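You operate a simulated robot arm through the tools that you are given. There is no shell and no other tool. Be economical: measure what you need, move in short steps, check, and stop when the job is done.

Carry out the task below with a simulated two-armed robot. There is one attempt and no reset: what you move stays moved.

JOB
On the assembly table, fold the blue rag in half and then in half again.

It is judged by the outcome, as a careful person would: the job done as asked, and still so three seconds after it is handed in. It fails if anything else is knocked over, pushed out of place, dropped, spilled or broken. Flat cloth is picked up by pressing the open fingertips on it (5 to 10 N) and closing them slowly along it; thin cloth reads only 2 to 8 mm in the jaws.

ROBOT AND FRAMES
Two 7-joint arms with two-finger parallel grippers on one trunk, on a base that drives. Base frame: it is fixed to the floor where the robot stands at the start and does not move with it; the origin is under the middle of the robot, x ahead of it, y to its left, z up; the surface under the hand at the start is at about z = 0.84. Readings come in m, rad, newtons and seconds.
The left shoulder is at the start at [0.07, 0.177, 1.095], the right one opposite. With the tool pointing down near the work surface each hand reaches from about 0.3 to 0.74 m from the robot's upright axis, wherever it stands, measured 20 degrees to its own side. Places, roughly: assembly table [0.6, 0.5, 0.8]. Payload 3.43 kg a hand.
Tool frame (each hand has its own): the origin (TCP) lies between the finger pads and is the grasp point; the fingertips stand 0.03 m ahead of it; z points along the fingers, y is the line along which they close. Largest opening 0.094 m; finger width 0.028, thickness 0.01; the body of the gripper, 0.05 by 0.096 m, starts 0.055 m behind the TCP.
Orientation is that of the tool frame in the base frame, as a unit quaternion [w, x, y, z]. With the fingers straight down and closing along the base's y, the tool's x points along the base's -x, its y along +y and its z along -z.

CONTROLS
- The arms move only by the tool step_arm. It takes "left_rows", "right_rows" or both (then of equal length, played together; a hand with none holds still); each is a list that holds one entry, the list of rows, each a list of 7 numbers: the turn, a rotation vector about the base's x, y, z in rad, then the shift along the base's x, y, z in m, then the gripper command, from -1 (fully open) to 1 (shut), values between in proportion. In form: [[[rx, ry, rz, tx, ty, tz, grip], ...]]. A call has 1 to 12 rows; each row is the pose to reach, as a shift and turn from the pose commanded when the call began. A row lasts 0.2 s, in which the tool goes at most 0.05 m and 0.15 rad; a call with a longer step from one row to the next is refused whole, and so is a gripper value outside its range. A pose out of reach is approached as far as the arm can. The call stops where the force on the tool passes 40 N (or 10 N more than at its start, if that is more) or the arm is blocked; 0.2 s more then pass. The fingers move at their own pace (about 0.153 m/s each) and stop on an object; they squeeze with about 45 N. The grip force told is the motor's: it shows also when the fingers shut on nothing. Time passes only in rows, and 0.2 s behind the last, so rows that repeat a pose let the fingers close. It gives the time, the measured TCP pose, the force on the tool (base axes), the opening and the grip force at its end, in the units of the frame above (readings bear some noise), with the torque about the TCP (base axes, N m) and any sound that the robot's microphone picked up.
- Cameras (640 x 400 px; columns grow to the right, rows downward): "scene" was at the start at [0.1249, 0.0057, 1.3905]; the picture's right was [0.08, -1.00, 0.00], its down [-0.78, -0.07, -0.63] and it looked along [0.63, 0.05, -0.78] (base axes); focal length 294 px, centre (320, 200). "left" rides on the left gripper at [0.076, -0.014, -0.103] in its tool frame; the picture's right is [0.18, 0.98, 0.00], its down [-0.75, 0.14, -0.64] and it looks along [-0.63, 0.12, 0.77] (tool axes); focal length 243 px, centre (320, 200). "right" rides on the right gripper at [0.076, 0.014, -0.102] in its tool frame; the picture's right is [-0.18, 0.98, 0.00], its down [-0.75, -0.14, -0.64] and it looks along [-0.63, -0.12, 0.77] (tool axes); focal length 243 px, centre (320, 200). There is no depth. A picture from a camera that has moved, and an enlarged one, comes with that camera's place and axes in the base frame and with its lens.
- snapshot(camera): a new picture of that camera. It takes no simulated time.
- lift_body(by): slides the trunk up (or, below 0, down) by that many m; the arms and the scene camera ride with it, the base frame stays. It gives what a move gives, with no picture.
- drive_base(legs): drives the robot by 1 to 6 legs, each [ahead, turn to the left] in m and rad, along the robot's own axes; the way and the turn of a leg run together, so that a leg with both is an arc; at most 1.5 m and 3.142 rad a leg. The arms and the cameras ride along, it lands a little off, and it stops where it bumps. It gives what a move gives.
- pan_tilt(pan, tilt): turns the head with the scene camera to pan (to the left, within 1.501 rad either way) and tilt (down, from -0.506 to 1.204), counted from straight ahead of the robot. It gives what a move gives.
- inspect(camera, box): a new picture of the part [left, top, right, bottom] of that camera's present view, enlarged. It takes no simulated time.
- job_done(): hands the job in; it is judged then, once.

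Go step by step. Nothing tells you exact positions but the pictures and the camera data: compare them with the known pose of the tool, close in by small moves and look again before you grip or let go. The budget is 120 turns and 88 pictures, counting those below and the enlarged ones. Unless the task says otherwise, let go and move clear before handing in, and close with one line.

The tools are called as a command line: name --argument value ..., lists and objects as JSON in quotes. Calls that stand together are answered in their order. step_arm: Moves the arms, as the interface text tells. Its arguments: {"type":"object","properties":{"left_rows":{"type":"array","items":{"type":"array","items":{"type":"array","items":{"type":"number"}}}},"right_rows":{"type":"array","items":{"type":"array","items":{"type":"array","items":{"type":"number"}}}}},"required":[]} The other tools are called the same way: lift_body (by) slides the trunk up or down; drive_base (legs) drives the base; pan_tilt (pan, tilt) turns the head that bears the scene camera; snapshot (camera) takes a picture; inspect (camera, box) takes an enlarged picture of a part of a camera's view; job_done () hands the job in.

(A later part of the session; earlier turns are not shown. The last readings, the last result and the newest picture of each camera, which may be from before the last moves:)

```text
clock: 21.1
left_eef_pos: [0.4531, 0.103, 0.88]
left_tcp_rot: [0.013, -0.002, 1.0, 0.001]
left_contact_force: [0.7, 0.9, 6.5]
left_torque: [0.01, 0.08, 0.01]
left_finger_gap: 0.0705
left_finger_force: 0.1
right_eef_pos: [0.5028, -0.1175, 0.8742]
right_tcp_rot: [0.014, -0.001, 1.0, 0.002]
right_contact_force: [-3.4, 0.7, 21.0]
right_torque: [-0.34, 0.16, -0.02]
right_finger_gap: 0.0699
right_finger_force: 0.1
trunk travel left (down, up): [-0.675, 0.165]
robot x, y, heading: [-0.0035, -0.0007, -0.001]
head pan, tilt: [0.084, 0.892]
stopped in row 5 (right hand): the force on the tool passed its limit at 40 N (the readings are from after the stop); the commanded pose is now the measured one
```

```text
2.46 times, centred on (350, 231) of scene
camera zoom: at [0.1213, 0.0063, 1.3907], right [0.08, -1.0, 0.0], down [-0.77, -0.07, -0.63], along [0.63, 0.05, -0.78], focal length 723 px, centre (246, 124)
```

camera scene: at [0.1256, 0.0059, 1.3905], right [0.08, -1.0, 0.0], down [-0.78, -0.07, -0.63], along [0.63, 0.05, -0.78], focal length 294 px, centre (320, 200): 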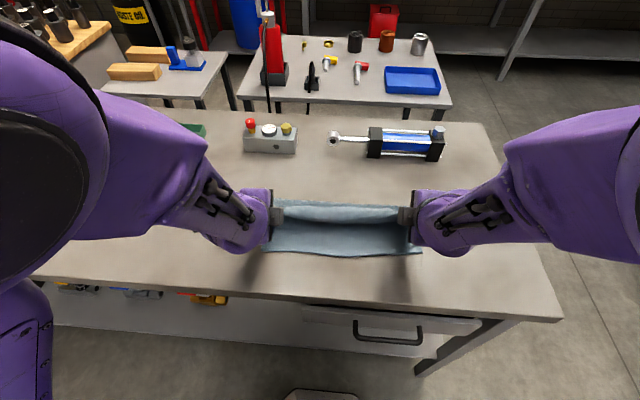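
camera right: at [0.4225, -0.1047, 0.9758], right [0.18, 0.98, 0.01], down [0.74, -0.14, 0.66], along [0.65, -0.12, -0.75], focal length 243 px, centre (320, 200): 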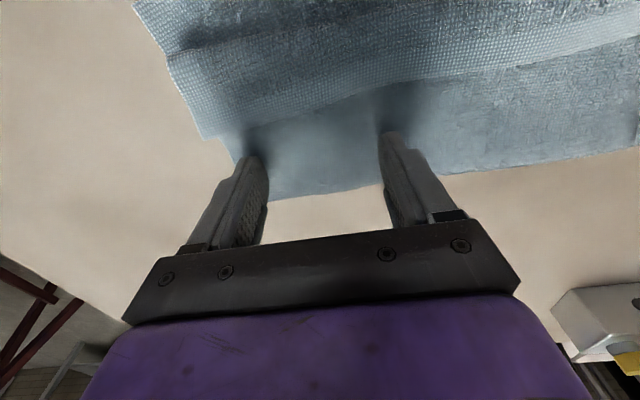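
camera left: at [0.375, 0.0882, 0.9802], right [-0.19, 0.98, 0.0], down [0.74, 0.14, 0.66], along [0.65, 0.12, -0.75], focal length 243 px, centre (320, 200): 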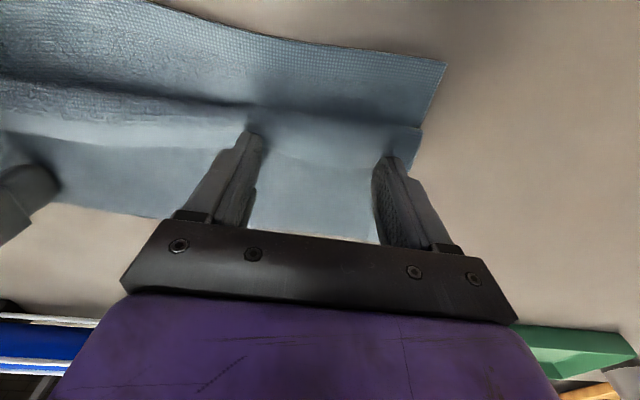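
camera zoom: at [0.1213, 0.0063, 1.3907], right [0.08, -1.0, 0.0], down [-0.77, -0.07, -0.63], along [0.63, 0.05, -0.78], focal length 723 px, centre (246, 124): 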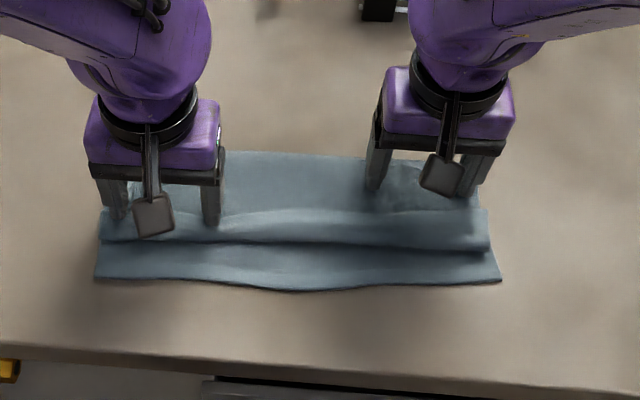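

The right hand pins with about 21 N and the left is on the hem with 6.5 N. Dragging the left hand toward me now.

step_arm --left_rows '[[[0, 0, 0, -0.008, 0, 0, -0.5], [0, 0, 0, -0.016, 0, 0, -0.5], [0, 0, 0, -0.024, 0, 0, -0.5], [0, 0, 0, -0.032, 0, 0, -0.5], [0, 0, 0, -0.04, 0, 0, -0.5]]]'

snapshot --camera "left"

inspect --camera "scene" --box '[220, 150, 480, 312]'

```text
clock: 22.3
left_eef_pos: [0.4131, 0.1044, 0.8791]
left_tcp_rot: [0.013, -0.002, 1.0, 0.001]
left_contact_force: [1.8, -2.2, 4.4]
left_torque: [-0.07, 0.0, 0.05]
left_finger_gap: 0.0695
left_finger_force: 0.1
right_eef_pos: [0.5037, -0.1175, 0.8752]
right_tcp_rot: [0.014, 0.0, 1.0, 0.001]
right_contact_force: [2.5, 1.3, 32.6]
right_torque: [-0.47, -0.03, 0.1]
right_finger_gap: 0.0698
right_finger_force: 0.1
trunk travel left (down, up): [-0.675, 0.165]
robot x, y, heading: [0.0022, 0.0011, 0.001]
head pan, tilt: [0.084, 0.892]
```

```text
52 pictures are left
camera left: at [0.3349, 0.0889, 0.9803], right [-0.19, 0.98, 0.0], down [0.74, 0.14, 0.66], along [0.65, 0.12, -0.75], focal length 243 px, centre (320, 200)
```

left: 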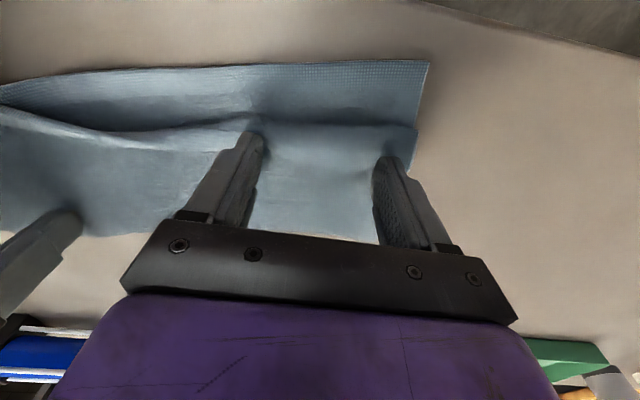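

```text
2.46 times, centred on (350, 231) of scene
camera zoom: at [0.1214, 0.0066, 1.391], right [0.08, -1.0, 0.0], down [-0.77, -0.07, -0.63], along [0.63, 0.05, -0.78], focal length 723 px, centre (246, 124)
```

zoom: 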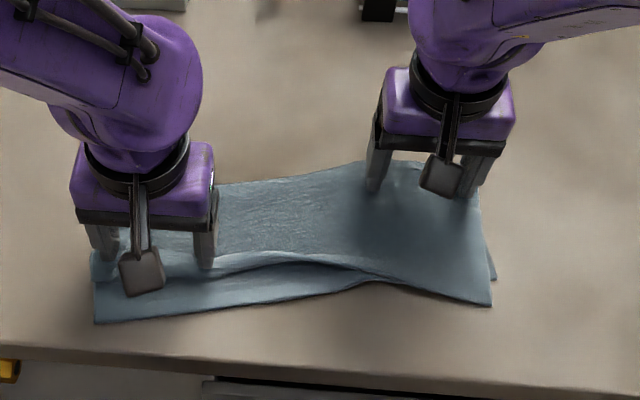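

The hem on the right has flipped open and lies flat. The left side slid and still has its hem; I'll lift both hands clear and look.

step_arm --left_rows '[[[0, 0, 0, 0, 0, 0.03, -0.5], [0, 0, 0, 0, 0.04, 0.07, -0.5], [0, 0, 0, 0, 0.08, 0.1, -0.5], [0, 0, 0, 0, 0.12, 0.1, -0.5]]]' --right_rows '[[[0, 0, 0, 0, 0, 0.03, -0.5], [0, 0, 0, 0, -0.04, 0.07, -0.5], [0, 0, 0, 0, -0.08, 0.1, -0.5], [0, 0, 0, 0, -0.12, 0.1, -0.5]]]'

inspect --camera "scene" --box '[240, 190, 440, 315]'

```text
refused: row 2 steps farther than a row can; nothing moved
```

```text
3.20 times, centred on (340, 252) of scene
camera zoom: at [0.1214, 0.0066, 1.391], right [0.08, -1.0, 0.0], down [-0.77, -0.07, -0.63], along [0.63, 0.05, -0.78], focal length 940 px, centre (256, 32)
```

zoom: 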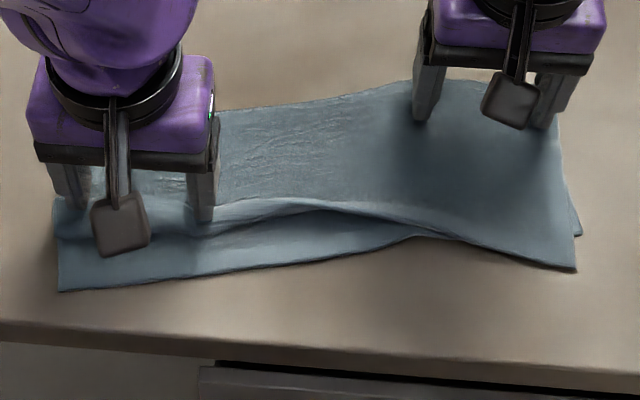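

That motion was refused for step size, so I'll lift in smaller steps. I'm raising both hands straight up and outward.

step_arm --left_rows '[[[0, 0, 0, 0, 0, 0.03, -0.5], [0, 0, 0, 0, 0.02, 0.065, -0.5], [0, 0, 0, 0, 0.055, 0.09, -0.5], [0, 0, 0, 0, 0.1, 0.1, -0.5]]]' --right_rows '[[[0, 0, 0, 0, 0, 0.03, -0.5], [0, 0, 0, 0, -0.02, 0.065, -0.5], [0, 0, 0, 0, -0.055, 0.09, -0.5], [0, 0, 0, 0, -0.1, 0.1, -0.5]]]'

inspect --camera "scene" --box '[240, 190, 440, 315]'

```text
clock: 23.3
left_eef_pos: [0.4143, 0.2058, 0.9784]
left_tcp_rot: [0.011, -0.001, 1.0, 0.001]
left_contact_force: [0.0, 0.8, 0.5]
left_torque: [-0.05, 0.0, 0.0]
left_finger_gap: 0.0706
left_finger_force: 0.1
right_eef_pos: [0.505, -0.2189, 0.9706]
right_tcp_rot: [0.011, 0.0, 1.0, 0.002]
right_contact_force: [-0.3, -0.9, 0.3]
right_torque: [0.04, 0.01, 0.0]
right_finger_gap: 0.0706
right_finger_force: 0.0
trunk travel left (down, up): [-0.675, 0.165]
robot x, y, heading: [-0.0018, 0.0005, -0.004]
head pan, tilt: [0.084, 0.892]
```

```text
3.20 times, centred on (340, 252) of scene
camera zoom: at [0.1244, 0.0058, 1.3905], right [0.08, -1.0, 0.0], down [-0.78, -0.07, -0.63], along [0.63, 0.05, -0.78], focal length 940 px, centre (256, 32)
```

zoom: 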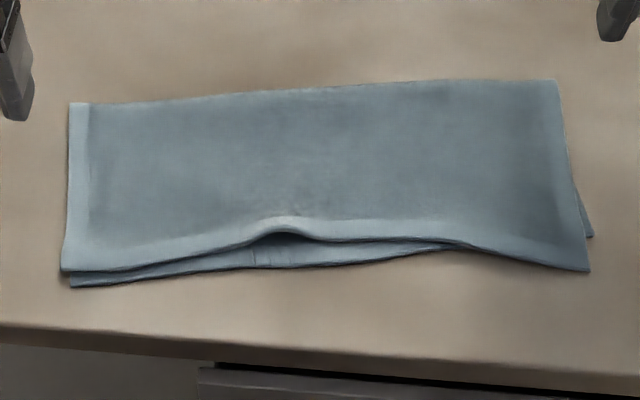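

The hem popped open on its own, and the rag is now neatly folded in half, slightly skewed, with the left edge mid at about (0.43, 0.155) and the right edge mid at (0.465, -0.18). Next the left arm moves aside and the right hand goes over the left edge for the second fold.

step_arm --left_rows '[[[0, 0, 0, 0, 0.04, 0.02, 0], [0, 0, 0, 0, 0.08, 0.04, 0], [0, 0, 0, 0, 0.12, 0.06, 0], [0, 0, 0, 0, 0.16, 0.08, 0], [0, 0, 0, 0, 0.2, 0.1, 0], [0, 0, 0, 0, 0.22, 0.1, 0], [0, 0, 0, 0, 0.22, 0.1, 0], [0, 0, 0, 0, 0.22, 0.1, 0], [0, 0, 0, 0, 0.22, 0.1, 0], [0, 0, 0, 0, 0.22, 0.1, 0]]]' --right_rows '[[[0, 0, 0.02, -0.008, 0.01, 0, 0.1], [0, 0, 0.04, -0.016, 0.04, 0, 0.1], [0, 0, 0.06, -0.024, 0.075, 0, 0.1], [0, 0, 0.08, -0.032, 0.115, 0, 0.1], [0, 0, 0.1, -0.04, 0.155, 0, 0.1], [0, 0, 0.11, -0.048, 0.195, 0, 0.1], [0, 0, 0.11, -0.056, 0.235, 0, 0.1], [0, 0, 0.11, -0.064, 0.275, 0, 0.1], [0, 0, 0.11, -0.072, 0.315, -0.01, 0.1], [0, 0, 0.11, -0.077, 0.34, -0.04, 0.1]]]'

snapshot --camera "scene"

snapshot --camera "right"

```text
clock: 25.7
left_eef_pos: [0.4127, 0.4221, 1.081]
left_tcp_rot: [0.01, -0.001, 1.0, 0.001]
left_contact_force: [-0.6, 0.5, -0.1]
left_torque: [-0.01, 0.01, -0.01]
left_finger_gap: 0.047
left_finger_force: 0.0
right_eef_pos: [0.4511, 0.1125, 0.9693]
right_tcp_rot: [0.019, -0.021, 0.998, 0.048]
right_contact_force: [-0.3, -0.1, -0.6]
right_torque: [-0.01, -0.01, 0.0]
right_finger_gap: 0.0421
right_finger_force: 0.0
trunk travel left (down, up): [-0.675, 0.165]
robot x, y, heading: [-0.006, 0.0012, 0.0]
head pan, tilt: [0.084, 0.892]
stopped in row 10 (right hand): the arm was blocked; the commanded pose is now the measured one
```

```text
48 pictures are left
camera scene: at [0.1241, 0.0059, 1.3906], right [0.08, -1.0, 0.0], down [-0.78, -0.07, -0.63], along [0.63, 0.05, -0.78], focal length 294 px, centre (320, 200)
```

scene: 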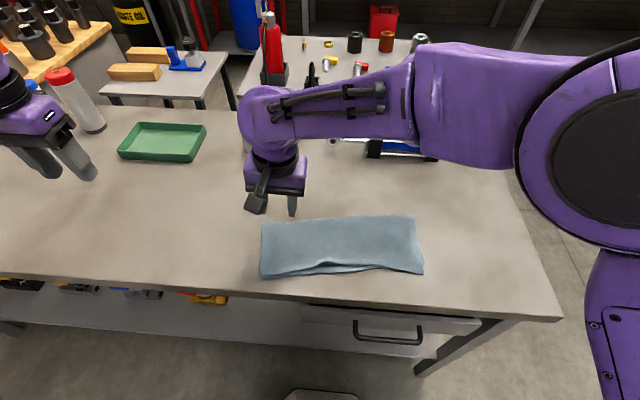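

```text
47 pictures are left
camera right: at [0.3707, 0.1117, 1.0682], right [0.14, 0.98, 0.1], down [0.73, -0.17, 0.66], along [0.66, -0.02, -0.75], focal length 243 px, centre (320, 200)
```

right: 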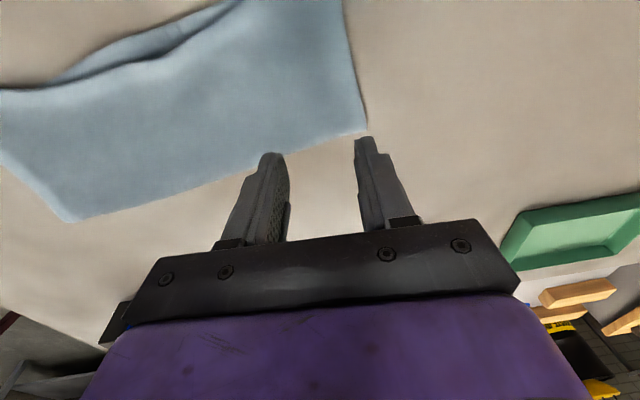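

The right arm runs into a limit reaching that far left. Instead I'll slide the whole rag about 11 cm to the left with both hands, so the left hand can make the second fold within its comfortable range.

step_arm --right_rows '[[[0, 0, 0, 0, -0.03, 0, -0.5], [-0.03, 0.01, -0.01, 0, -0.07, 0, -0.5], [-0.06, 0.02, -0.02, 0.003, -0.11, 0, -0.5], [-0.09, 0.03, -0.03, 0.006, -0.15, 0, -0.5], [-0.096, 0.038, -0.042, 0.009, -0.19, -0.01, -0.5], [-0.096, 0.038, -0.042, 0.009, -0.2125, -0.04, -0.5], [-0.096, 0.038, -0.042, 0.009, -0.2125, -0.06, -0.5], [-0.096, 0.038, -0.042, 0.009, -0.2125, -0.07, -0.5], [-0.096, 0.038, -0.042, 0.009, -0.2125, -0.07, -0.5], [-0.096, 0.038, -0.042, 0.009, -0.2125, -0.07, -0.5]]]' --left_rows '[[[0, 0, 0, 0, 0, 0, -0.5], [0, 0, 0, 0, -0.03, 0, -0.5], [0, 0, 0, 0, -0.07, -0.01, -0.5], [0, 0, 0, 0.005, -0.11, -0.03, -0.5], [0, 0, 0, 0.01, -0.15, -0.05, -0.5], [0, 0, 0, 0.015, -0.19, -0.07, -0.5], [0, 0, 0, 0.017, -0.23, -0.09, -0.5], [0, 0, 0, 0.017, -0.27, -0.11, -0.5], [0, 0, 0, 0.017, -0.31, -0.13, -0.5], [0, 0, 0, 0.017, -0.332, -0.17, -0.5]]]'

snapshot --camera "scene"

```text
clock: 27.9
left_eef_pos: [0.4327, 0.0886, 0.908]
left_tcp_rot: [0.01, 0.0, 1.0, 0.001]
left_contact_force: [0.3, -0.7, -0.2]
left_torque: [0.0, -0.02, 0.01]
left_finger_gap: 0.0704
left_finger_force: 0.0
right_eef_pos: [0.4621, -0.1011, 0.8971]
right_tcp_rot: [0.0, -0.001, 1.0, -0.002]
right_contact_force: [-0.2, 0.6, -1.3]
right_torque: [0.02, -0.03, 0.02]
right_finger_gap: 0.0705
right_finger_force: 0.1
trunk travel left (down, up): [-0.675, 0.165]
robot x, y, heading: [0.0052, -0.0028, -0.0]
head pan, tilt: [0.084, 0.892]
```

```text
46 pictures are left
camera scene: at [0.1268, 0.0047, 1.3903], right [0.08, -1.0, 0.0], down [-0.78, -0.06, -0.63], along [0.62, 0.05, -0.78], focal length 294 px, centre (320, 200)
```

scene: 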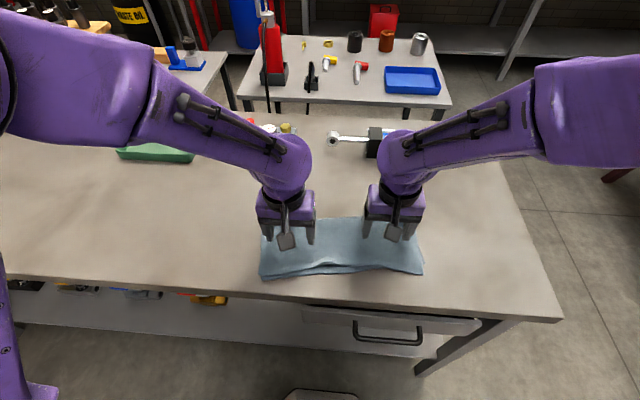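

Both hands are above the rag; I'll press down to about 10 N.

step_arm --left_rows '[[[0, 0, 0, 0, 0, -0.015, -0.5], [0, 0, 0, 0, 0, -0.026, -0.5], [0, 0, 0, 0, 0, -0.03, -0.5], [0, 0, 0, 0, 0, -0.033, -0.5]]]' --right_rows '[[[0, 0, 0, 0, 0, -0.01, -0.5], [0, 0, 0, 0, 0, -0.015, -0.5], [0, 0, 0, 0, 0, -0.019, -0.5], [0, 0, 0, 0, 0, -0.023, -0.5]]]'

```text
clock: 28.9
left_eef_pos: [0.4308, 0.0902, 0.8779]
left_tcp_rot: [0.011, -0.002, 1.0, 0.001]
left_contact_force: [1.4, 0.3, 4.4]
left_torque: [0.0, -0.05, 0.01]
left_finger_gap: 0.0704
left_finger_force: 0.0
right_eef_pos: [0.4605, -0.1003, 0.876]
right_tcp_rot: [0.001, -0.002, 1.0, -0.001]
right_contact_force: [2.8, -1.2, 10.2]
right_torque: [-0.02, -0.08, 0.0]
right_finger_gap: 0.0702
right_finger_force: 0.1
trunk travel left (down, up): [-0.675, 0.165]
robot x, y, heading: [0.0035, -0.0006, -0.003]
head pan, tilt: [0.084, 0.892]
```

Now I'll slide the rag left 11 cm, with a small turn to square it up.

step_arm --left_rows '[[[0, 0, 0, 0, 0, -0.002, -0.5], [0, 0, 0, 0.004, 0.012, -0.002, -0.5], [0, 0, 0, 0.008, 0.026, -0.002, -0.5], [0, 0, 0, 0.012, 0.04, -0.002, -0.5], [0, 0, 0, 0.016, 0.054, -0.002, -0.5], [0, 0, 0, 0.019, 0.068, -0.002, -0.5], [0, 0, 0, 0.022, 0.082, -0.002, -0.5], [0, 0, 0, 0.025, 0.096, -0.002, -0.5], [0, 0, 0, 0.025, 0.11, -0.002, -0.5]]]' --right_rows '[[[0, 0, 0, 0, 0, 0, -0.5], [0, 0, 0, 0.001, 0.012, 0, -0.5], [0, 0, 0, 0.002, 0.026, 0, -0.5], [0, 0, 0, 0.003, 0.04, 0, -0.5], [0, 0, 0, 0.004, 0.054, 0, -0.5], [0, 0, 0, 0.004, 0.068, 0, -0.5], [0, 0, 0, 0.004, 0.082, 0, -0.5], [0, 0, 0, 0.004, 0.096, 0, -0.5], [0, 0, 0, 0.004, 0.11, 0, -0.5]]]'

snapshot --camera "scene"

```text
clock: 30.9
left_eef_pos: [0.4559, 0.1979, 0.8747]
left_tcp_rot: [0.011, -0.002, 1.0, 0.002]
left_contact_force: [0.2, -3.0, 16.6]
left_torque: [-0.08, 0.01, 0.05]
left_finger_gap: 0.0704
left_finger_force: 0.0
right_eef_pos: [0.4745, 0.0037, 0.891]
right_tcp_rot: [0.001, 0.021, 0.999, 0.028]
right_contact_force: [0.0, 0.0, -0.5]
right_torque: [0.02, -0.01, 0.0]
right_finger_gap: 0.0705
right_finger_force: 0.1
trunk travel left (down, up): [-0.675, 0.165]
robot x, y, heading: [-0.0007, -0.0005, -0.003]
head pan, tilt: [0.084, 0.892]
```

```text
45 pictures are left
camera scene: at [0.1232, 0.0045, 1.3908], right [0.08, -1.0, 0.0], down [-0.77, -0.06, -0.63], along [0.63, 0.05, -0.78], focal length 294 px, centre (320, 200)
```

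scene: 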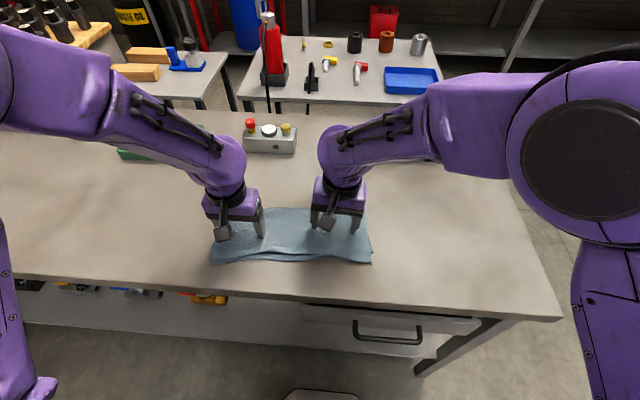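

It slid well. The right arm is near its limit, so it lifts and retreats while the left hand slides the rag another 8 cm left.

step_arm --left_rows '[[[0, 0, 0, 0, 0, 0, -0.5], [0, 0, 0, 0, 0, 0, -0.5], [0, 0, 0, 0, 0.012, 0, -0.5], [0, 0, 0, 0, 0.026, 0, -0.5], [0, 0, 0, 0, 0.04, 0, -0.5], [0, 0, 0, 0, 0.054, 0, -0.5], [0, 0, 0, 0, 0.068, 0, -0.5], [0, 0, 0, 0, 0.08, 0, -0.5], [0, 0, 0, 0, 0.08, 0.03, -0.5], [0, 0, 0, 0, 0.09, 0.06, -0.2], [0, 0, 0, 0, 0.1, 0.09, 0.1]]]' --right_rows '[[[0, 0, 0, 0, 0, 0.03, -0.5], [0, 0, 0, 0, -0.02, 0.06, -0.5], [0, 0, 0, 0, -0.06, 0.08, -0.5], [0, 0, 0, 0, -0.1, 0.09, -0.5], [0, 0, 0, -0.01, -0.14, 0.1, -0.5], [0, 0, 0, -0.02, -0.18, 0.1, -0.5], [0, 0, 0, -0.03, -0.22, 0.1, -0.5], [0, 0, 0, -0.03, -0.25, 0.1, -0.5], [0, 0, 0, -0.03, -0.25, 0.1, -0.5], [0, 0, 0, -0.03, -0.25, 0.1, -0.5], [0, 0, 0, -0.03, -0.25, 0.1, -0.5]]]'

snapshot --camera "scene"

inspect --camera "scene" --box '[150, 190, 350, 315]'

snapshot --camera "left"

```text
clock: 33.3
left_eef_pos: [0.457, 0.2996, 0.9634]
left_tcp_rot: [0.009, -0.001, 1.0, 0.0]
left_contact_force: [-0.2, 0.1, -0.1]
left_torque: [0.01, 0.01, 0.03]
left_finger_gap: 0.0425
left_finger_force: 0.1
right_eef_pos: [0.4343, -0.2423, 0.9743]
right_tcp_rot: [-0.001, -0.001, 1.0, -0.002]
right_contact_force: [0.0, 0.0, -0.8]
right_torque: [-0.03, 0.01, 0.0]
right_finger_gap: 0.0704
right_finger_force: 0.0
trunk travel left (down, up): [-0.675, 0.165]
robot x, y, heading: [0.0021, 0.0013, 0.002]
head pan, tilt: [0.084, 0.892]
```

```text
44 pictures are left
camera scene: at [0.125, 0.006, 1.3904], right [0.08, -1.0, 0.0], down [-0.78, -0.07, -0.63], along [0.63, 0.05, -0.78], focal length 294 px, centre (320, 200)
```

scene: 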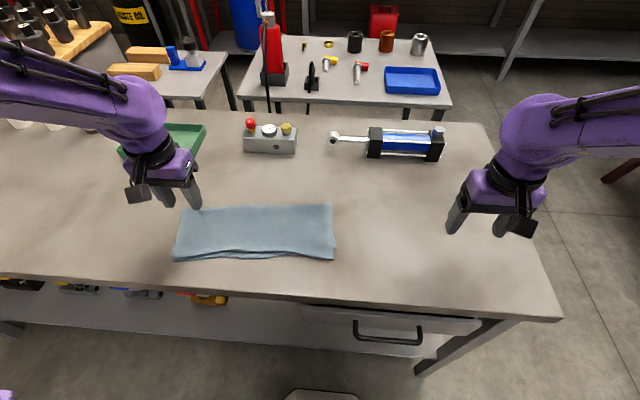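

```text
3.20 times, centred on (250, 252) of scene
camera zoom: at [0.125, 0.006, 1.3904], right [0.08, -1.0, 0.0], down [-0.78, -0.07, -0.63], along [0.63, 0.05, -0.78], focal length 940 px, centre (544, 32)
```

zoom: 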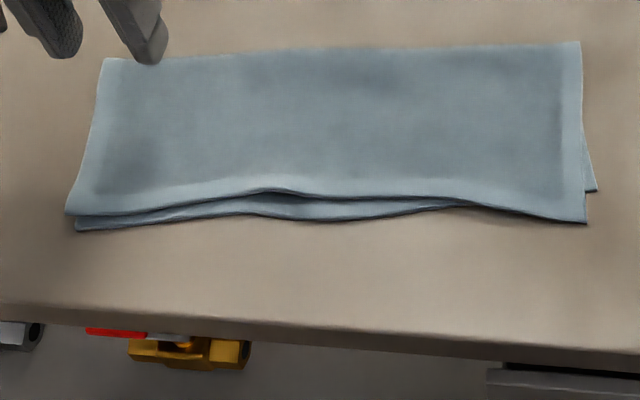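

```text
42 pictures are left
camera left: at [0.3792, 0.2842, 1.064], right [-0.19, 0.98, 0.0], down [0.74, 0.14, 0.66], along [0.65, 0.12, -0.75], focal length 243 px, centre (320, 200)
```

left: 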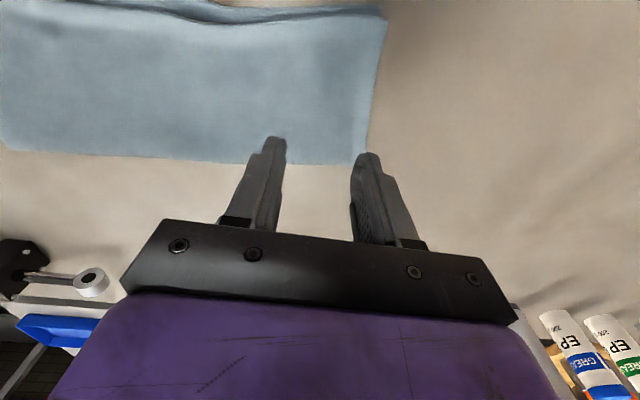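

The half-folded rag now spans y≈0.0–0.35, with its left edge mid at about (0.454, 0.348). I'll bring the left hand over that edge with small yaw alignment and press down.

step_arm --left_rows '[[[0, 0, 0.06, -0.004, 0.014, -0.03, 0.1], [0, 0, 0.12, -0.004, 0.014, -0.06, 0.1], [0, 0, 0.12, -0.004, 0.014, -0.075, 0.1], [0, 0, 0.12, -0.004, 0.014, -0.082, 0.1], [0, 0, 0.12, -0.004, 0.014, -0.087, 0.1]]]'

snapshot --camera "left"

```text
clock: 34.5
left_eef_pos: [0.4542, 0.3133, 0.8771]
left_tcp_rot: [0.011, -0.062, 0.998, 0.002]
left_contact_force: [-0.6, -0.1, 3.8]
left_torque: [-0.01, -0.05, 0.0]
left_finger_gap: 0.0421
left_finger_force: 0.1
right_eef_pos: [0.4333, -0.2419, 0.9749]
right_tcp_rot: [-0.001, -0.002, 1.0, -0.002]
right_contact_force: [0.2, 0.3, 0.1]
right_torque: [0.0, 0.01, 0.0]
right_finger_gap: 0.0705
right_finger_force: 0.0
trunk travel left (down, up): [-0.675, 0.165]
robot x, y, heading: [0.0002, -0.0006, 0.003]
head pan, tilt: [0.084, 0.892]
```

```text
41 pictures are left
camera left: at [0.3778, 0.2888, 0.9779], right [-0.3, 0.95, 0.0], down [0.72, 0.23, 0.66], along [0.63, 0.2, -0.75], focal length 243 px, centre (320, 200)
```

left: 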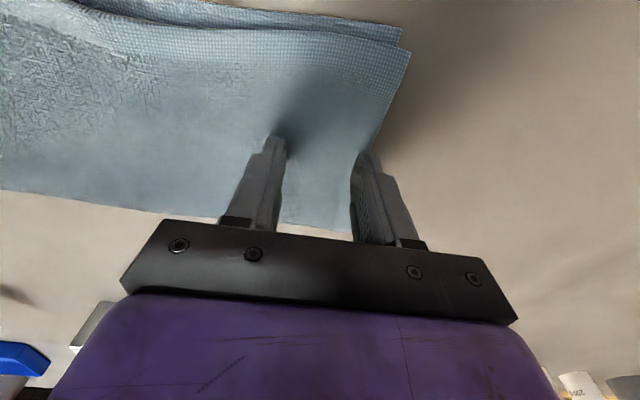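

The outer finger is right at the edge, so I'll shift 1 cm inward and press to about 8 N.

step_arm --left_rows '[[[0, 0, 0, 0, 0, 0.008, 0.1], [0, 0, 0, 0.001, -0.01, 0.005, 0.1], [0, 0, 0, 0.001, -0.01, -0.001, 0.1], [0, 0, 0, 0.001, -0.01, -0.0025, 0.1]]]'

```text
clock: 35.5
left_eef_pos: [0.4537, 0.3032, 0.8765]
left_tcp_rot: [0.012, -0.062, 0.998, 0.003]
left_contact_force: [-1.6, 2.1, 16.0]
left_torque: [0.14, 0.06, 0.04]
left_finger_gap: 0.0424
left_finger_force: 0.0
right_eef_pos: [0.4343, -0.2417, 0.9758]
right_tcp_rot: [0.001, -0.002, 1.0, -0.002]
right_contact_force: [0.2, -0.3, 0.3]
right_torque: [-0.03, -0.01, -0.01]
right_finger_gap: 0.0703
right_finger_force: 0.0
trunk travel left (down, up): [-0.675, 0.165]
robot x, y, heading: [0.001, 0.0032, -0.002]
head pan, tilt: [0.084, 0.892]
```

At 16 N I'll ease slightly and close slowly to gather both layers.

step_arm --left_rows '[[[0, 0, 0, 0, 0, 0.0008, 0.1], [0, 0, 0, 0, 0, 0.0008, 0.2], [0, 0, 0, 0, 0, 0.0008, 0.3], [0, 0, 0, 0, 0, 0.0008, 0.4], [0, 0, 0, 0, 0, 0.0008, 0.5], [0, 0, 0, 0, 0, 0.0008, 0.6], [0, 0, 0, 0, 0, 0.0008, 0.7], [0, 0, 0, 0, 0, 0.0008, 0.8], [0, 0, 0, 0, 0, 0.0008, 0.9], [0, 0, 0, 0, 0, 0.0008, 1], [0, 0, 0, 0, 0, 0.0008, 1]]]'

snapshot --camera "left"

```text
clock: 37.9
left_eef_pos: [0.4525, 0.3029, 0.8744]
left_tcp_rot: [0.011, -0.062, 0.998, 0.002]
left_contact_force: [0.3, 0.1, 15.1]
left_torque: [0.02, 0.04, 0.05]
left_finger_gap: 0.008
left_finger_force: 41.5
right_eef_pos: [0.4341, -0.2417, 0.9741]
right_tcp_rot: [0.001, -0.002, 1.0, -0.002]
right_contact_force: [0.1, -1.1, -0.3]
right_torque: [-0.02, -0.02, 0.01]
right_finger_gap: 0.0706
right_finger_force: 0.0
trunk travel left (down, up): [-0.675, 0.165]
robot x, y, heading: [-0.0028, 0.0008, -0.001]
head pan, tilt: [0.084, 0.892]
```

```text
40 pictures are left
camera left: at [0.3776, 0.2781, 0.9766], right [-0.3, 0.95, 0.0], down [0.72, 0.23, 0.66], along [0.63, 0.2, -0.75], focal length 243 px, centre (320, 200)
```

left: 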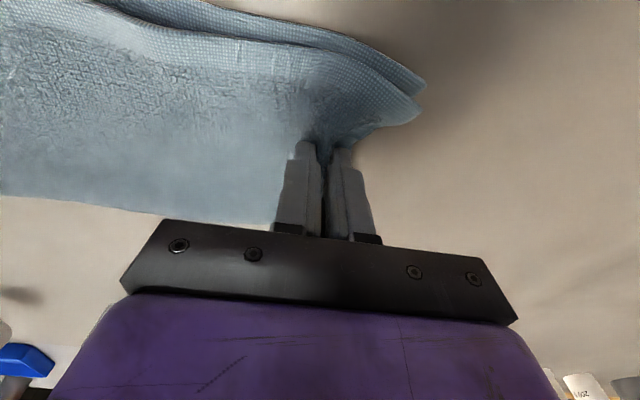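

The gap reads 8 mm, consistent with both layers gathered. I'll lift a little and verify.

step_arm --left_rows '[[[0, 0, 0, 0, 0, 0.025, 1], [0, 0, 0, 0.001, -0.015, 0.045, 1], [0, 0, 0, 0.003, -0.035, 0.06, 1]]]'

snapshot --camera "left"

inspect --camera "scene" --box '[150, 170, 350, 295]'

```text
clock: 38.7
left_eef_pos: [0.4554, 0.2674, 0.9366]
left_tcp_rot: [0.01, -0.063, 0.998, 0.003]
left_contact_force: [-0.3, 0.7, -0.5]
left_torque: [0.02, 0.01, 0.02]
left_finger_gap: 0.0078
left_finger_force: 41.6
right_eef_pos: [0.4344, -0.2409, 0.9734]
right_tcp_rot: [0.0, -0.001, 1.0, -0.001]
right_contact_force: [-0.2, 0.5, -0.6]
right_torque: [-0.01, 0.01, 0.02]
right_finger_gap: 0.0703
right_finger_force: 0.0
trunk travel left (down, up): [-0.675, 0.165]
robot x, y, heading: [0.0002, -0.0017, 0.003]
head pan, tilt: [0.084, 0.892]
```

```text
39 pictures are left
camera left: at [0.3802, 0.2421, 1.0364], right [-0.3, 0.95, 0.0], down [0.72, 0.23, 0.66], along [0.63, 0.2, -0.75], focal length 243 px, centre (320, 200)
```

left: 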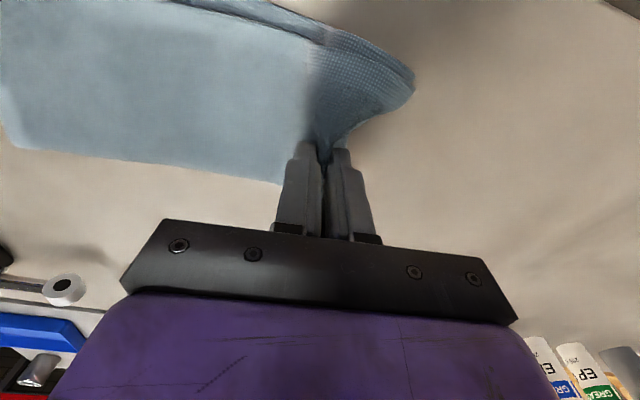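

```text
3.20 times, centred on (250, 232) of scene
camera zoom: at [0.1254, 0.0047, 1.3904], right [0.08, -1.0, 0.0], down [-0.78, -0.06, -0.63], along [0.63, 0.05, -0.78], focal length 940 px, centre (544, 96)
```

zoom: 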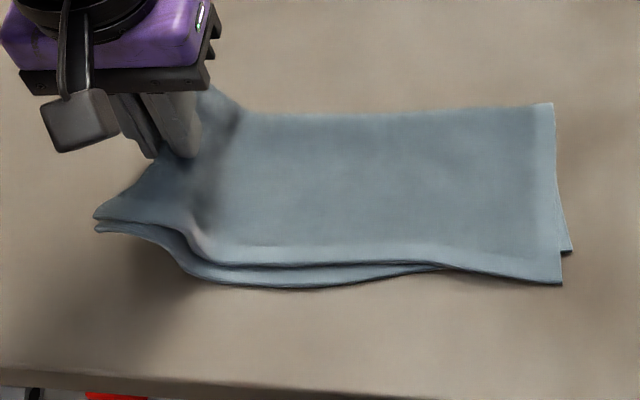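

Both layers are held and the right edge hasn't moved. I'll carry the left edge over to the right in an arc, tilting modestly.

step_arm --left_rows '[[[0, 0, 0, 0.003, -0.03, 0.015, 1], [0, 0, 0, 0.006, -0.06, 0.03, 1], [0.1, 0, 0, 0.009, -0.09, 0.035, 1], [0.2, 0, 0, 0.011, -0.115, 0.035, 1], [0.3, 0, 0, 0.013, -0.14, 0.03, 1], [0.4, 0, 0, 0.015, -0.165, 0.02, 1], [0.5, 0, 0, 0.017, -0.185, 0.005, 1], [0.5, 0, 0, 0.018, -0.2, -0.012, 1]]]'

snapshot --camera "left"

snapshot --camera "scene"

```text
clock: 40.5
left_eef_pos: [0.4866, 0.0775, 0.942]
left_tcp_rot: [0.022, -0.085, 0.974, 0.209]
left_contact_force: [0.1, 0.0, -0.4]
left_torque: [-0.14, 0.03, -0.06]
left_finger_gap: 0.0075
left_finger_force: 41.6
right_eef_pos: [0.4348, -0.2416, 0.973]
right_tcp_rot: [0.0, -0.002, 1.0, -0.002]
right_contact_force: [-0.4, -0.1, -0.5]
right_torque: [0.0, 0.02, 0.0]
right_finger_gap: 0.0705
right_finger_force: 0.0
trunk travel left (down, up): [-0.675, 0.165]
robot x, y, heading: [-0.0019, -0.0017, -0.003]
head pan, tilt: [0.084, 0.892]
```

```text
37 pictures are left
camera left: at [0.415, 0.0098, 1.0249], right [-0.35, 0.85, 0.38], down [0.71, -0.02, 0.7], along [0.61, 0.52, -0.6], focal length 243 px, centre (320, 200)
```

left: 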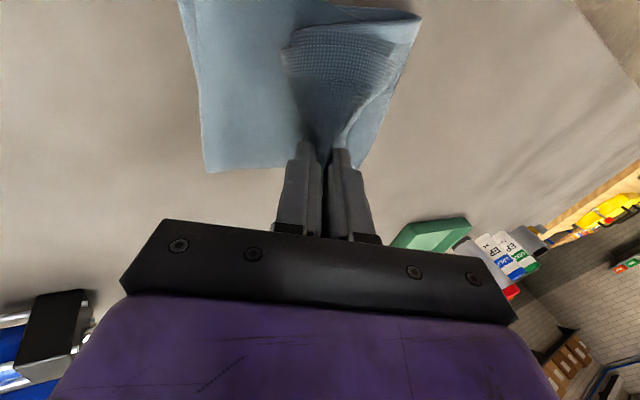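

```text
36 pictures are left
camera scene: at [0.1262, 0.0058, 1.3904], right [0.08, -1.0, 0.0], down [-0.78, -0.07, -0.63], along [0.63, 0.05, -0.78], focal length 294 px, centre (320, 200)
```

scene: 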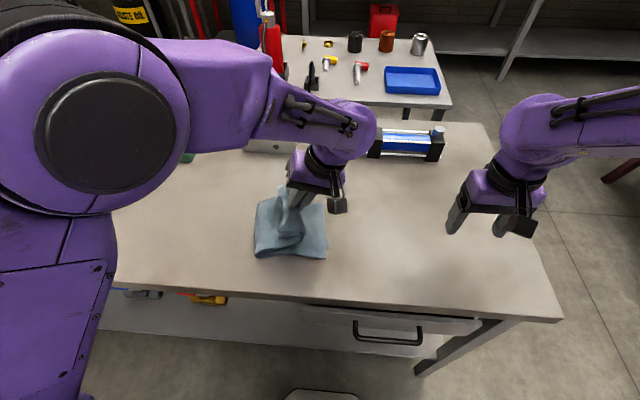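

The left edge is above the right half, but the arm is near its limit. I'll zoom in on how the cloth lies.

inspect --camera "scene" --box '[220, 160, 380, 280]'

```text
3.33 times, centred on (300, 220) of scene
camera zoom: at [0.1262, 0.0058, 1.3904], right [0.08, -1.0, 0.0], down [-0.78, -0.07, -0.63], along [0.63, 0.05, -0.78], focal length 979 px, centre (387, 133)
```

zoom: 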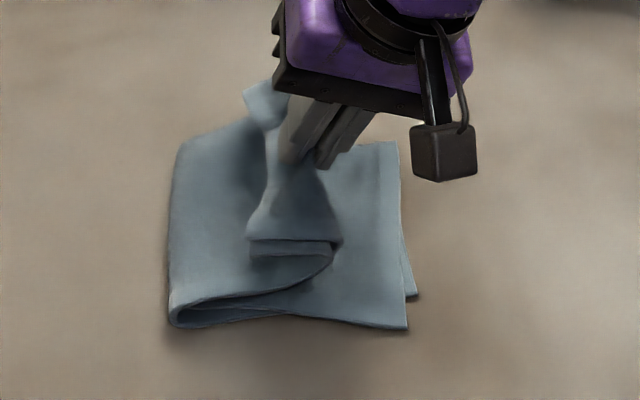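

The fold line (y≈0.172) is where I want it. The arm can't lower further here by itself, so I'll lower the trunk 4.5 cm, which takes the hand straight down (the right hand stays well clear).

lift_body --by -0.045

step_arm --left_rows '[[[0, 0, 0, 0, -0.01, 0, 1], [0, 0, 0, 0, -0.02, 0, 1], [0, 0, 0, 0, -0.03, 0, 1]]]'

inspect --camera "scene" --box '[220, 160, 380, 280]'

snapshot --camera "left"

```text
clock: 41.4
left_eef_pos: [0.4852, 0.0795, 0.894]
left_tcp_rot: [0.018, -0.086, 0.974, 0.211]
left_contact_force: [-0.1, 0.5, 0.8]
left_torque: [-0.21, 0.01, -0.05]
left_finger_gap: 0.0075
left_finger_force: 41.7
right_eef_pos: [0.4349, -0.2412, 0.9299]
right_tcp_rot: [0.0, -0.002, 1.0, -0.002]
right_contact_force: [0.1, 0.7, 0.5]
right_torque: [0.01, 0.01, 0.0]
right_finger_gap: 0.0706
right_finger_force: 0.0
trunk travel left (down, up): [-0.63, 0.21]
robot x, y, heading: [-0.0015, 0.0036, 0.002]
head pan, tilt: [0.084, 0.892]
```

```text
clock: 42.2
left_eef_pos: [0.4877, 0.0491, 0.8967]
left_tcp_rot: [0.019, -0.086, 0.973, 0.212]
left_contact_force: [0.2, 0.4, 0.0]
left_torque: [-0.13, -0.01, -0.1]
left_finger_gap: 0.0074
left_finger_force: 41.3
right_eef_pos: [0.4357, -0.2414, 0.9286]
right_tcp_rot: [0.0, -0.002, 1.0, -0.002]
right_contact_force: [-0.3, 0.0, -0.7]
right_torque: [0.02, -0.02, 0.0]
right_finger_gap: 0.0706
right_finger_force: 0.0
trunk travel left (down, up): [-0.63, 0.21]
robot x, y, heading: [0.002, -0.0042, -0.005]
head pan, tilt: [0.084, 0.892]
```

```text
3.33 times, centred on (300, 220) of scene
camera zoom: at [0.1254, 0.0053, 1.3455], right [0.08, -1.0, 0.0], down [-0.78, -0.06, -0.63], along [0.63, 0.05, -0.78], focal length 979 px, centre (387, 133)
```

zoom: 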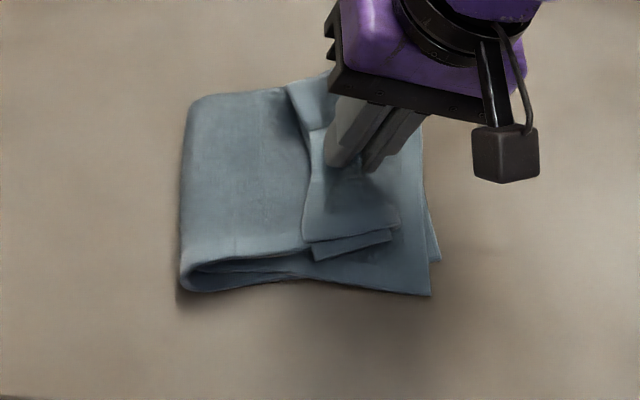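

```text
33 pictures are left
camera left: at [0.4169, -0.0193, 0.9785], right [-0.35, 0.85, 0.39], down [0.72, -0.02, 0.7], along [0.6, 0.53, -0.6], focal length 243 px, centre (320, 200)
```

left: 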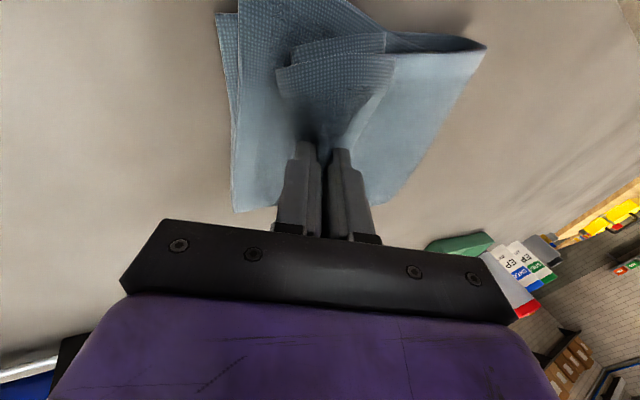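

The edge is now folded back on top near the right side, like in the first fold. I'll lower 1 cm more, open gently, and sweep slightly right to push the ridge over.

lift_body --by -0.01

step_arm --left_rows '[[[0, 0, 0, 0, 0, 0, 0.8], [0, 0, 0, 0, 0, 0, 0.6], [0, 0, 0, 0, 0, 0, 0.4], [0, 0, 0, 0, 0, 0, 0.4]]]'

inspect --camera "scene" --box '[220, 140, 380, 260]'

snapshot --camera "left"

```text
clock: 42.8
left_eef_pos: [0.4868, 0.0498, 0.8843]
left_tcp_rot: [0.017, -0.088, 0.973, 0.215]
left_contact_force: [0.9, -0.5, 10.5]
left_torque: [-0.08, -0.01, -0.08]
left_finger_gap: 0.0075
left_finger_force: 42.1
right_eef_pos: [0.4345, -0.2401, 0.9192]
right_tcp_rot: [0.001, -0.001, 1.0, -0.001]
right_contact_force: [0.0, 0.4, -0.8]
right_torque: [0.01, 0.03, -0.02]
right_finger_gap: 0.0706
right_finger_force: 0.0
trunk travel left (down, up): [-0.62, 0.22]
robot x, y, heading: [0.0014, -0.0017, -0.001]
head pan, tilt: [0.084, 0.892]
```

```text
clock: 43.8
left_eef_pos: [0.4862, 0.0513, 0.8827]
left_tcp_rot: [0.015, -0.087, 0.973, 0.214]
left_contact_force: [1.6, -0.4, 9.6]
left_torque: [0.0, -0.01, -0.01]
left_finger_gap: 0.0254
left_finger_force: 0.0
right_eef_pos: [0.4345, -0.2412, 0.9197]
right_tcp_rot: [-0.001, -0.001, 1.0, -0.003]
right_contact_force: [0.5, 0.6, -0.4]
right_torque: [0.0, -0.01, -0.03]
right_finger_gap: 0.0702
right_finger_force: 0.1
trunk travel left (down, up): [-0.62, 0.22]
robot x, y, heading: [0.0012, 0.0047, -0.001]
head pan, tilt: [0.084, 0.892]
```

```text
3.33 times, centred on (300, 200) of scene
camera zoom: at [0.1243, 0.0053, 1.3356], right [0.08, -1.0, 0.0], down [-0.78, -0.06, -0.63], along [0.63, 0.05, -0.78], focal length 979 px, centre (387, 200)
```

zoom: 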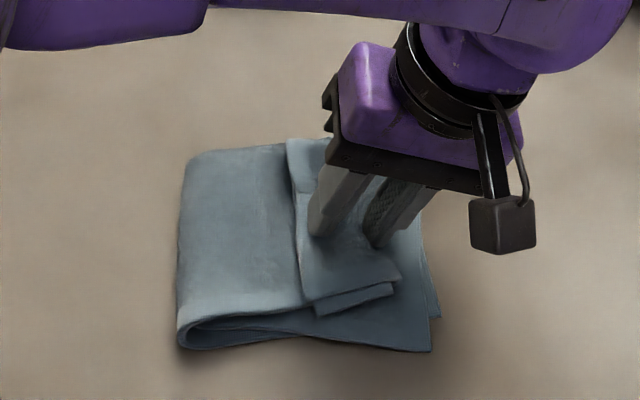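

```text
31 pictures are left
camera left: at [0.4163, -0.018, 0.9651], right [-0.35, 0.85, 0.4], down [0.72, -0.02, 0.69], along [0.59, 0.53, -0.6], focal length 243 px, centre (320, 200)
```

left: 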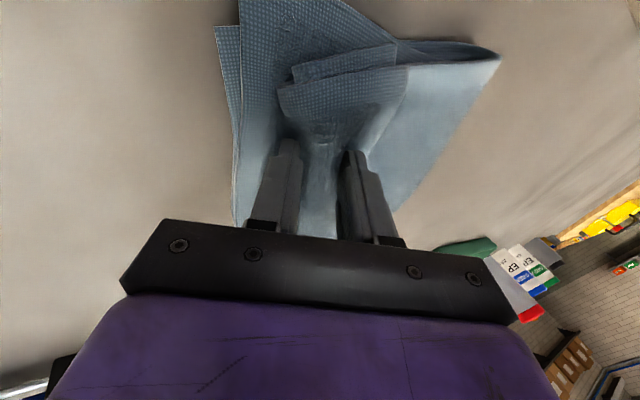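

Released, with the hem lying on top. I'll withdraw along the fingers' axis and look.

step_arm --left_rows '[[[0, 0, 0, 0, -0.01, 0.022, 0.4], [0, 0, 0, 0, -0.02, 0.045, 0.4], [0, 0, 0, 0, -0.02, 0.085, 0.4], [0, 0, 0, 0, 0.01, 0.11, 0.4], [-0.1, 0, 0, 0, 0.05, 0.12, 0.4], [-0.2, 0, 0, 0, 0.09, 0.12, 0.4], [-0.3, 0, 0, 0, 0.13, 0.12, 0.4], [-0.42, 0, 0, 0, 0.17, 0.12, 0.4], [-0.42, 0, 0, 0, 0.21, 0.12, 0.4], [-0.42, 0, 0, 0, 0.25, 0.12, 0.4]]]'

inspect --camera "scene" --box '[220, 140, 380, 260]'

```text
clock: 46.0
left_eef_pos: [0.4739, 0.2899, 0.988]
left_tcp_rot: [0.013, -0.06, 0.997, 0.041]
left_contact_force: [-0.6, -0.3, -0.1]
left_torque: [-0.03, -0.01, -0.01]
left_finger_gap: 0.0282
left_finger_force: 0.1
right_eef_pos: [0.4347, -0.2401, 0.9194]
right_tcp_rot: [0.0, -0.002, 1.0, -0.002]
right_contact_force: [-0.3, -0.4, -0.2]
right_torque: [-0.01, -0.02, -0.05]
right_finger_gap: 0.0709
right_finger_force: 0.1
trunk travel left (down, up): [-0.62, 0.22]
robot x, y, heading: [0.0002, -0.0005, -0.002]
head pan, tilt: [0.084, 0.892]
```

```text
3.33 times, centred on (300, 200) of scene
camera zoom: at [0.1252, 0.0069, 1.3355], right [0.08, -1.0, 0.0], down [-0.78, -0.07, -0.63], along [0.63, 0.05, -0.78], focal length 979 px, centre (387, 200)
```

zoom: 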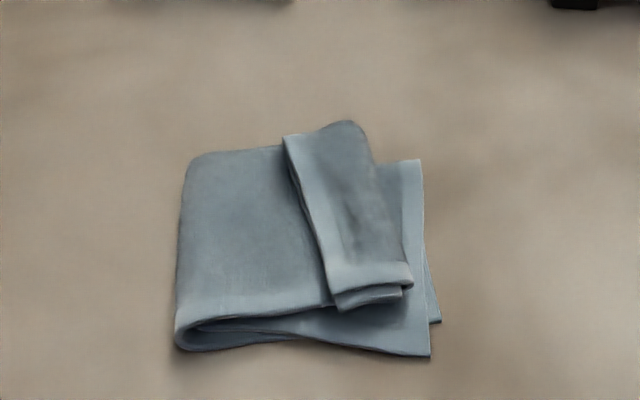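

The two-layer hem (≈5 cm) lies folded back on top, roughly from (0.56, 0.11)–(0.43, 0.06) to the roll at (0.58, 0.06)–(0.45, 0.02). As before, I'll pin the body panel with one hand and drag the hem open with the other; first both hands yaw so they fit side by side.

step_arm --left_rows '[[[-0.0035, 0.007, -0.141, 0, -0.013, 0, 0], [-0.007, 0.014, -0.282, 0, -0.026, 0, -0.5], [-0.0105, 0.021, -0.4225, 0, -0.04, 0, -0.5], [-0.014, 0.028, -0.563, -0.001, -0.053, 0, -0.5], [-0.0175, 0.035, -0.704, -0.002, -0.067, 0, -0.5], [-0.021, 0.0415, -0.845, -0.002, -0.08, -0.01, -0.5], [-0.0245, 0.048, -0.986, -0.003, -0.094, -0.02, -0.5], [-0.028, 0.055, -1.127, -0.003, -0.108, -0.03, -0.5], [-0.0315, 0.062, -1.268, -0.004, -0.121, -0.04, -0.5], [-0.035, 0.069, -1.408, -0.004, -0.135, -0.05, -0.5], [-0.0385, 0.076, -1.549, -0.004, -0.148, -0.06, -0.5], [-0.042, 0.083, -1.69, -0.004, -0.162, -0.068, -0.5]]]' --right_rows '[[[0, 0, 0.131, 0.003, 0, 0.02, -0.5], [0, 0, 0.262, 0.006, 0, 0.04, -0.5], [0, 0, 0.393, 0.009, 0, 0.05, -0.5], [0, 0, 0.524, 0.012, 0, 0.05, -0.5], [0, 0, 0.655, 0.015, 0, 0.05, -0.5], [0, 0, 0.786, 0.018, 0, 0.05, -0.5], [0, 0, 0.917, 0.021, 0, 0.05, -0.5], [0, 0, 1.048, 0.024, 0.01, 0.05, -0.5], [0, 0, 1.179, 0.027, 0.02, 0.05, -0.5], [0, 0, 1.31, 0.03, 0.03, 0.05, -0.5], [0, 0, 1.441, 0.033, 0.04, 0.05, -0.5], [0, 0, 1.571, 0.035, 0.04, 0.05, -0.5]]]'

snapshot --camera "left"

```text
clock: 48.5
left_eef_pos: [0.4727, 0.1244, 0.9211]
left_tcp_rot: [0.001, 0.707, 0.707, 0.002]
left_contact_force: [-0.5, -1.0, 0.0]
left_torque: [0.01, -0.03, -0.02]
left_finger_gap: 0.0707
left_finger_force: 0.1
right_eef_pos: [0.4709, -0.2014, 0.9693]
right_tcp_rot: [-0.002, 0.709, -0.705, 0.0]
right_contact_force: [0.2, -0.7, -0.6]
right_torque: [0.03, 0.03, 0.01]
right_finger_gap: 0.0706
right_finger_force: 0.1
trunk travel left (down, up): [-0.62, 0.22]
robot x, y, heading: [0.0021, -0.002, 0.003]
head pan, tilt: [0.084, 0.892]
```

```text
29 pictures are left
camera left: at [0.4592, 0.1996, 1.0234], right [0.98, 0.18, 0.0], down [0.14, -0.75, 0.64], along [0.12, -0.63, -0.77], focal length 243 px, centre (320, 200)
```

left: 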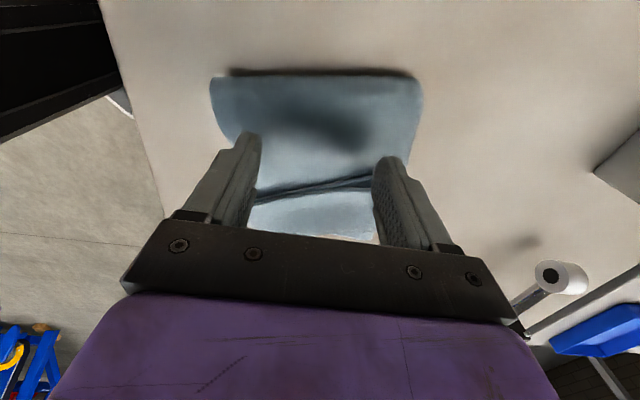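

The left fingers straddle the body panel as intended. I'll press down there.

step_arm --left_rows '[[[0, 0, 0, 0, 0.006, -0.02, -0.5], [0, 0, 0, 0, 0.006, -0.032, -0.5], [0, 0, 0, 0, 0.006, -0.038, -0.5], [0, 0, 0, 0, 0.006, -0.041, -0.5]]]'

```text
clock: 49.5
left_eef_pos: [0.4713, 0.132, 0.8815]
left_tcp_rot: [0.002, 0.706, 0.708, 0.002]
left_contact_force: [2.2, 1.1, 10.7]
left_torque: [0.04, 0.02, 0.0]
left_finger_gap: 0.07
left_finger_force: 0.0
right_eef_pos: [0.4705, -0.2013, 0.9701]
right_tcp_rot: [-0.002, 0.709, -0.706, 0.002]
right_contact_force: [0.4, 0.1, -0.2]
right_torque: [-0.03, -0.02, -0.01]
right_finger_gap: 0.0706
right_finger_force: 0.1
trunk travel left (down, up): [-0.62, 0.22]
robot x, y, heading: [-0.0025, 0.0028, -0.001]
head pan, tilt: [0.084, 0.892]
```

Contact is at 11 N; I'll slide the stack 8.5 cm to the right.

step_arm --left_rows '[[[0, 0, 0, 0, 0, -0.001, -0.5], [0, 0, 0, 0, -0.012, -0.001, -0.5], [0, 0, 0, 0, -0.024, -0.001, -0.5], [0, 0, 0, 0, -0.036, -0.001, -0.5], [0, 0, 0, 0, -0.048, -0.001, -0.5], [0, 0, 0, 0, -0.06, -0.001, -0.5], [0, 0, 0, 0, -0.072, -0.001, -0.5], [0, 0, 0, 0, -0.085, -0.001, -0.5], [0, 0, 0, 0, -0.085, -0.002, -0.5]]]'

inspect --camera "scene" --box '[240, 140, 400, 260]'

snapshot --camera "right"

```text
clock: 51.5
left_eef_pos: [0.4702, 0.0454, 0.8801]
left_tcp_rot: [0.003, 0.706, 0.708, 0.003]
left_contact_force: [1.7, 3.5, 27.3]
left_torque: [0.11, 0.17, -0.04]
left_finger_gap: 0.0693
left_finger_force: 0.2
right_eef_pos: [0.468, -0.1997, 0.971]
right_tcp_rot: [-0.003, 0.708, -0.706, 0.003]
right_contact_force: [0.5, 0.0, -0.2]
right_torque: [-0.01, -0.02, 0.0]
right_finger_gap: 0.0706
right_finger_force: 0.0
trunk travel left (down, up): [-0.62, 0.22]
robot x, y, heading: [0.0001, -0.0016, -0.003]
head pan, tilt: [0.084, 0.892]
```

```text
3.33 times, centred on (320, 200) of scene
camera zoom: at [0.1222, 0.0061, 1.336], right [0.08, -1.0, 0.0], down [-0.77, -0.07, -0.63], along [0.63, 0.05, -0.78], focal length 979 px, centre (320, 200)
```

zoom: 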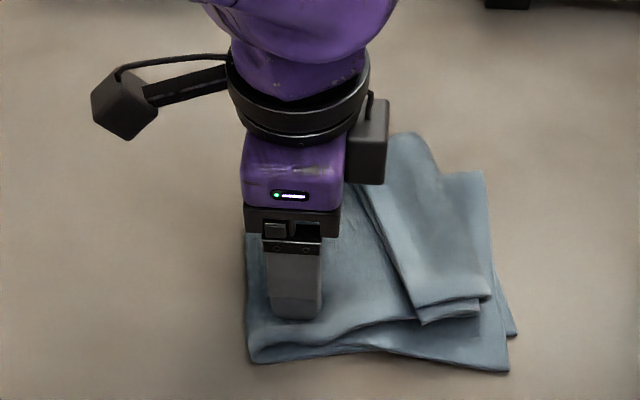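

```text
27 pictures are left
camera right: at [0.453, -0.2778, 1.0727], right [-0.98, 0.18, -0.01], down [0.13, 0.75, 0.64], along [0.12, 0.63, -0.77], focal length 243 px, centre (320, 200)
```

right: 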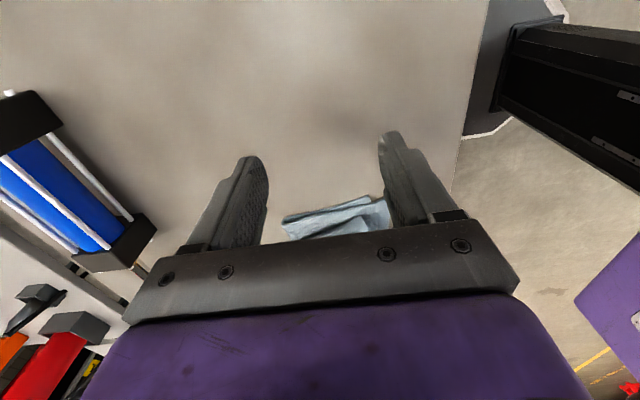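

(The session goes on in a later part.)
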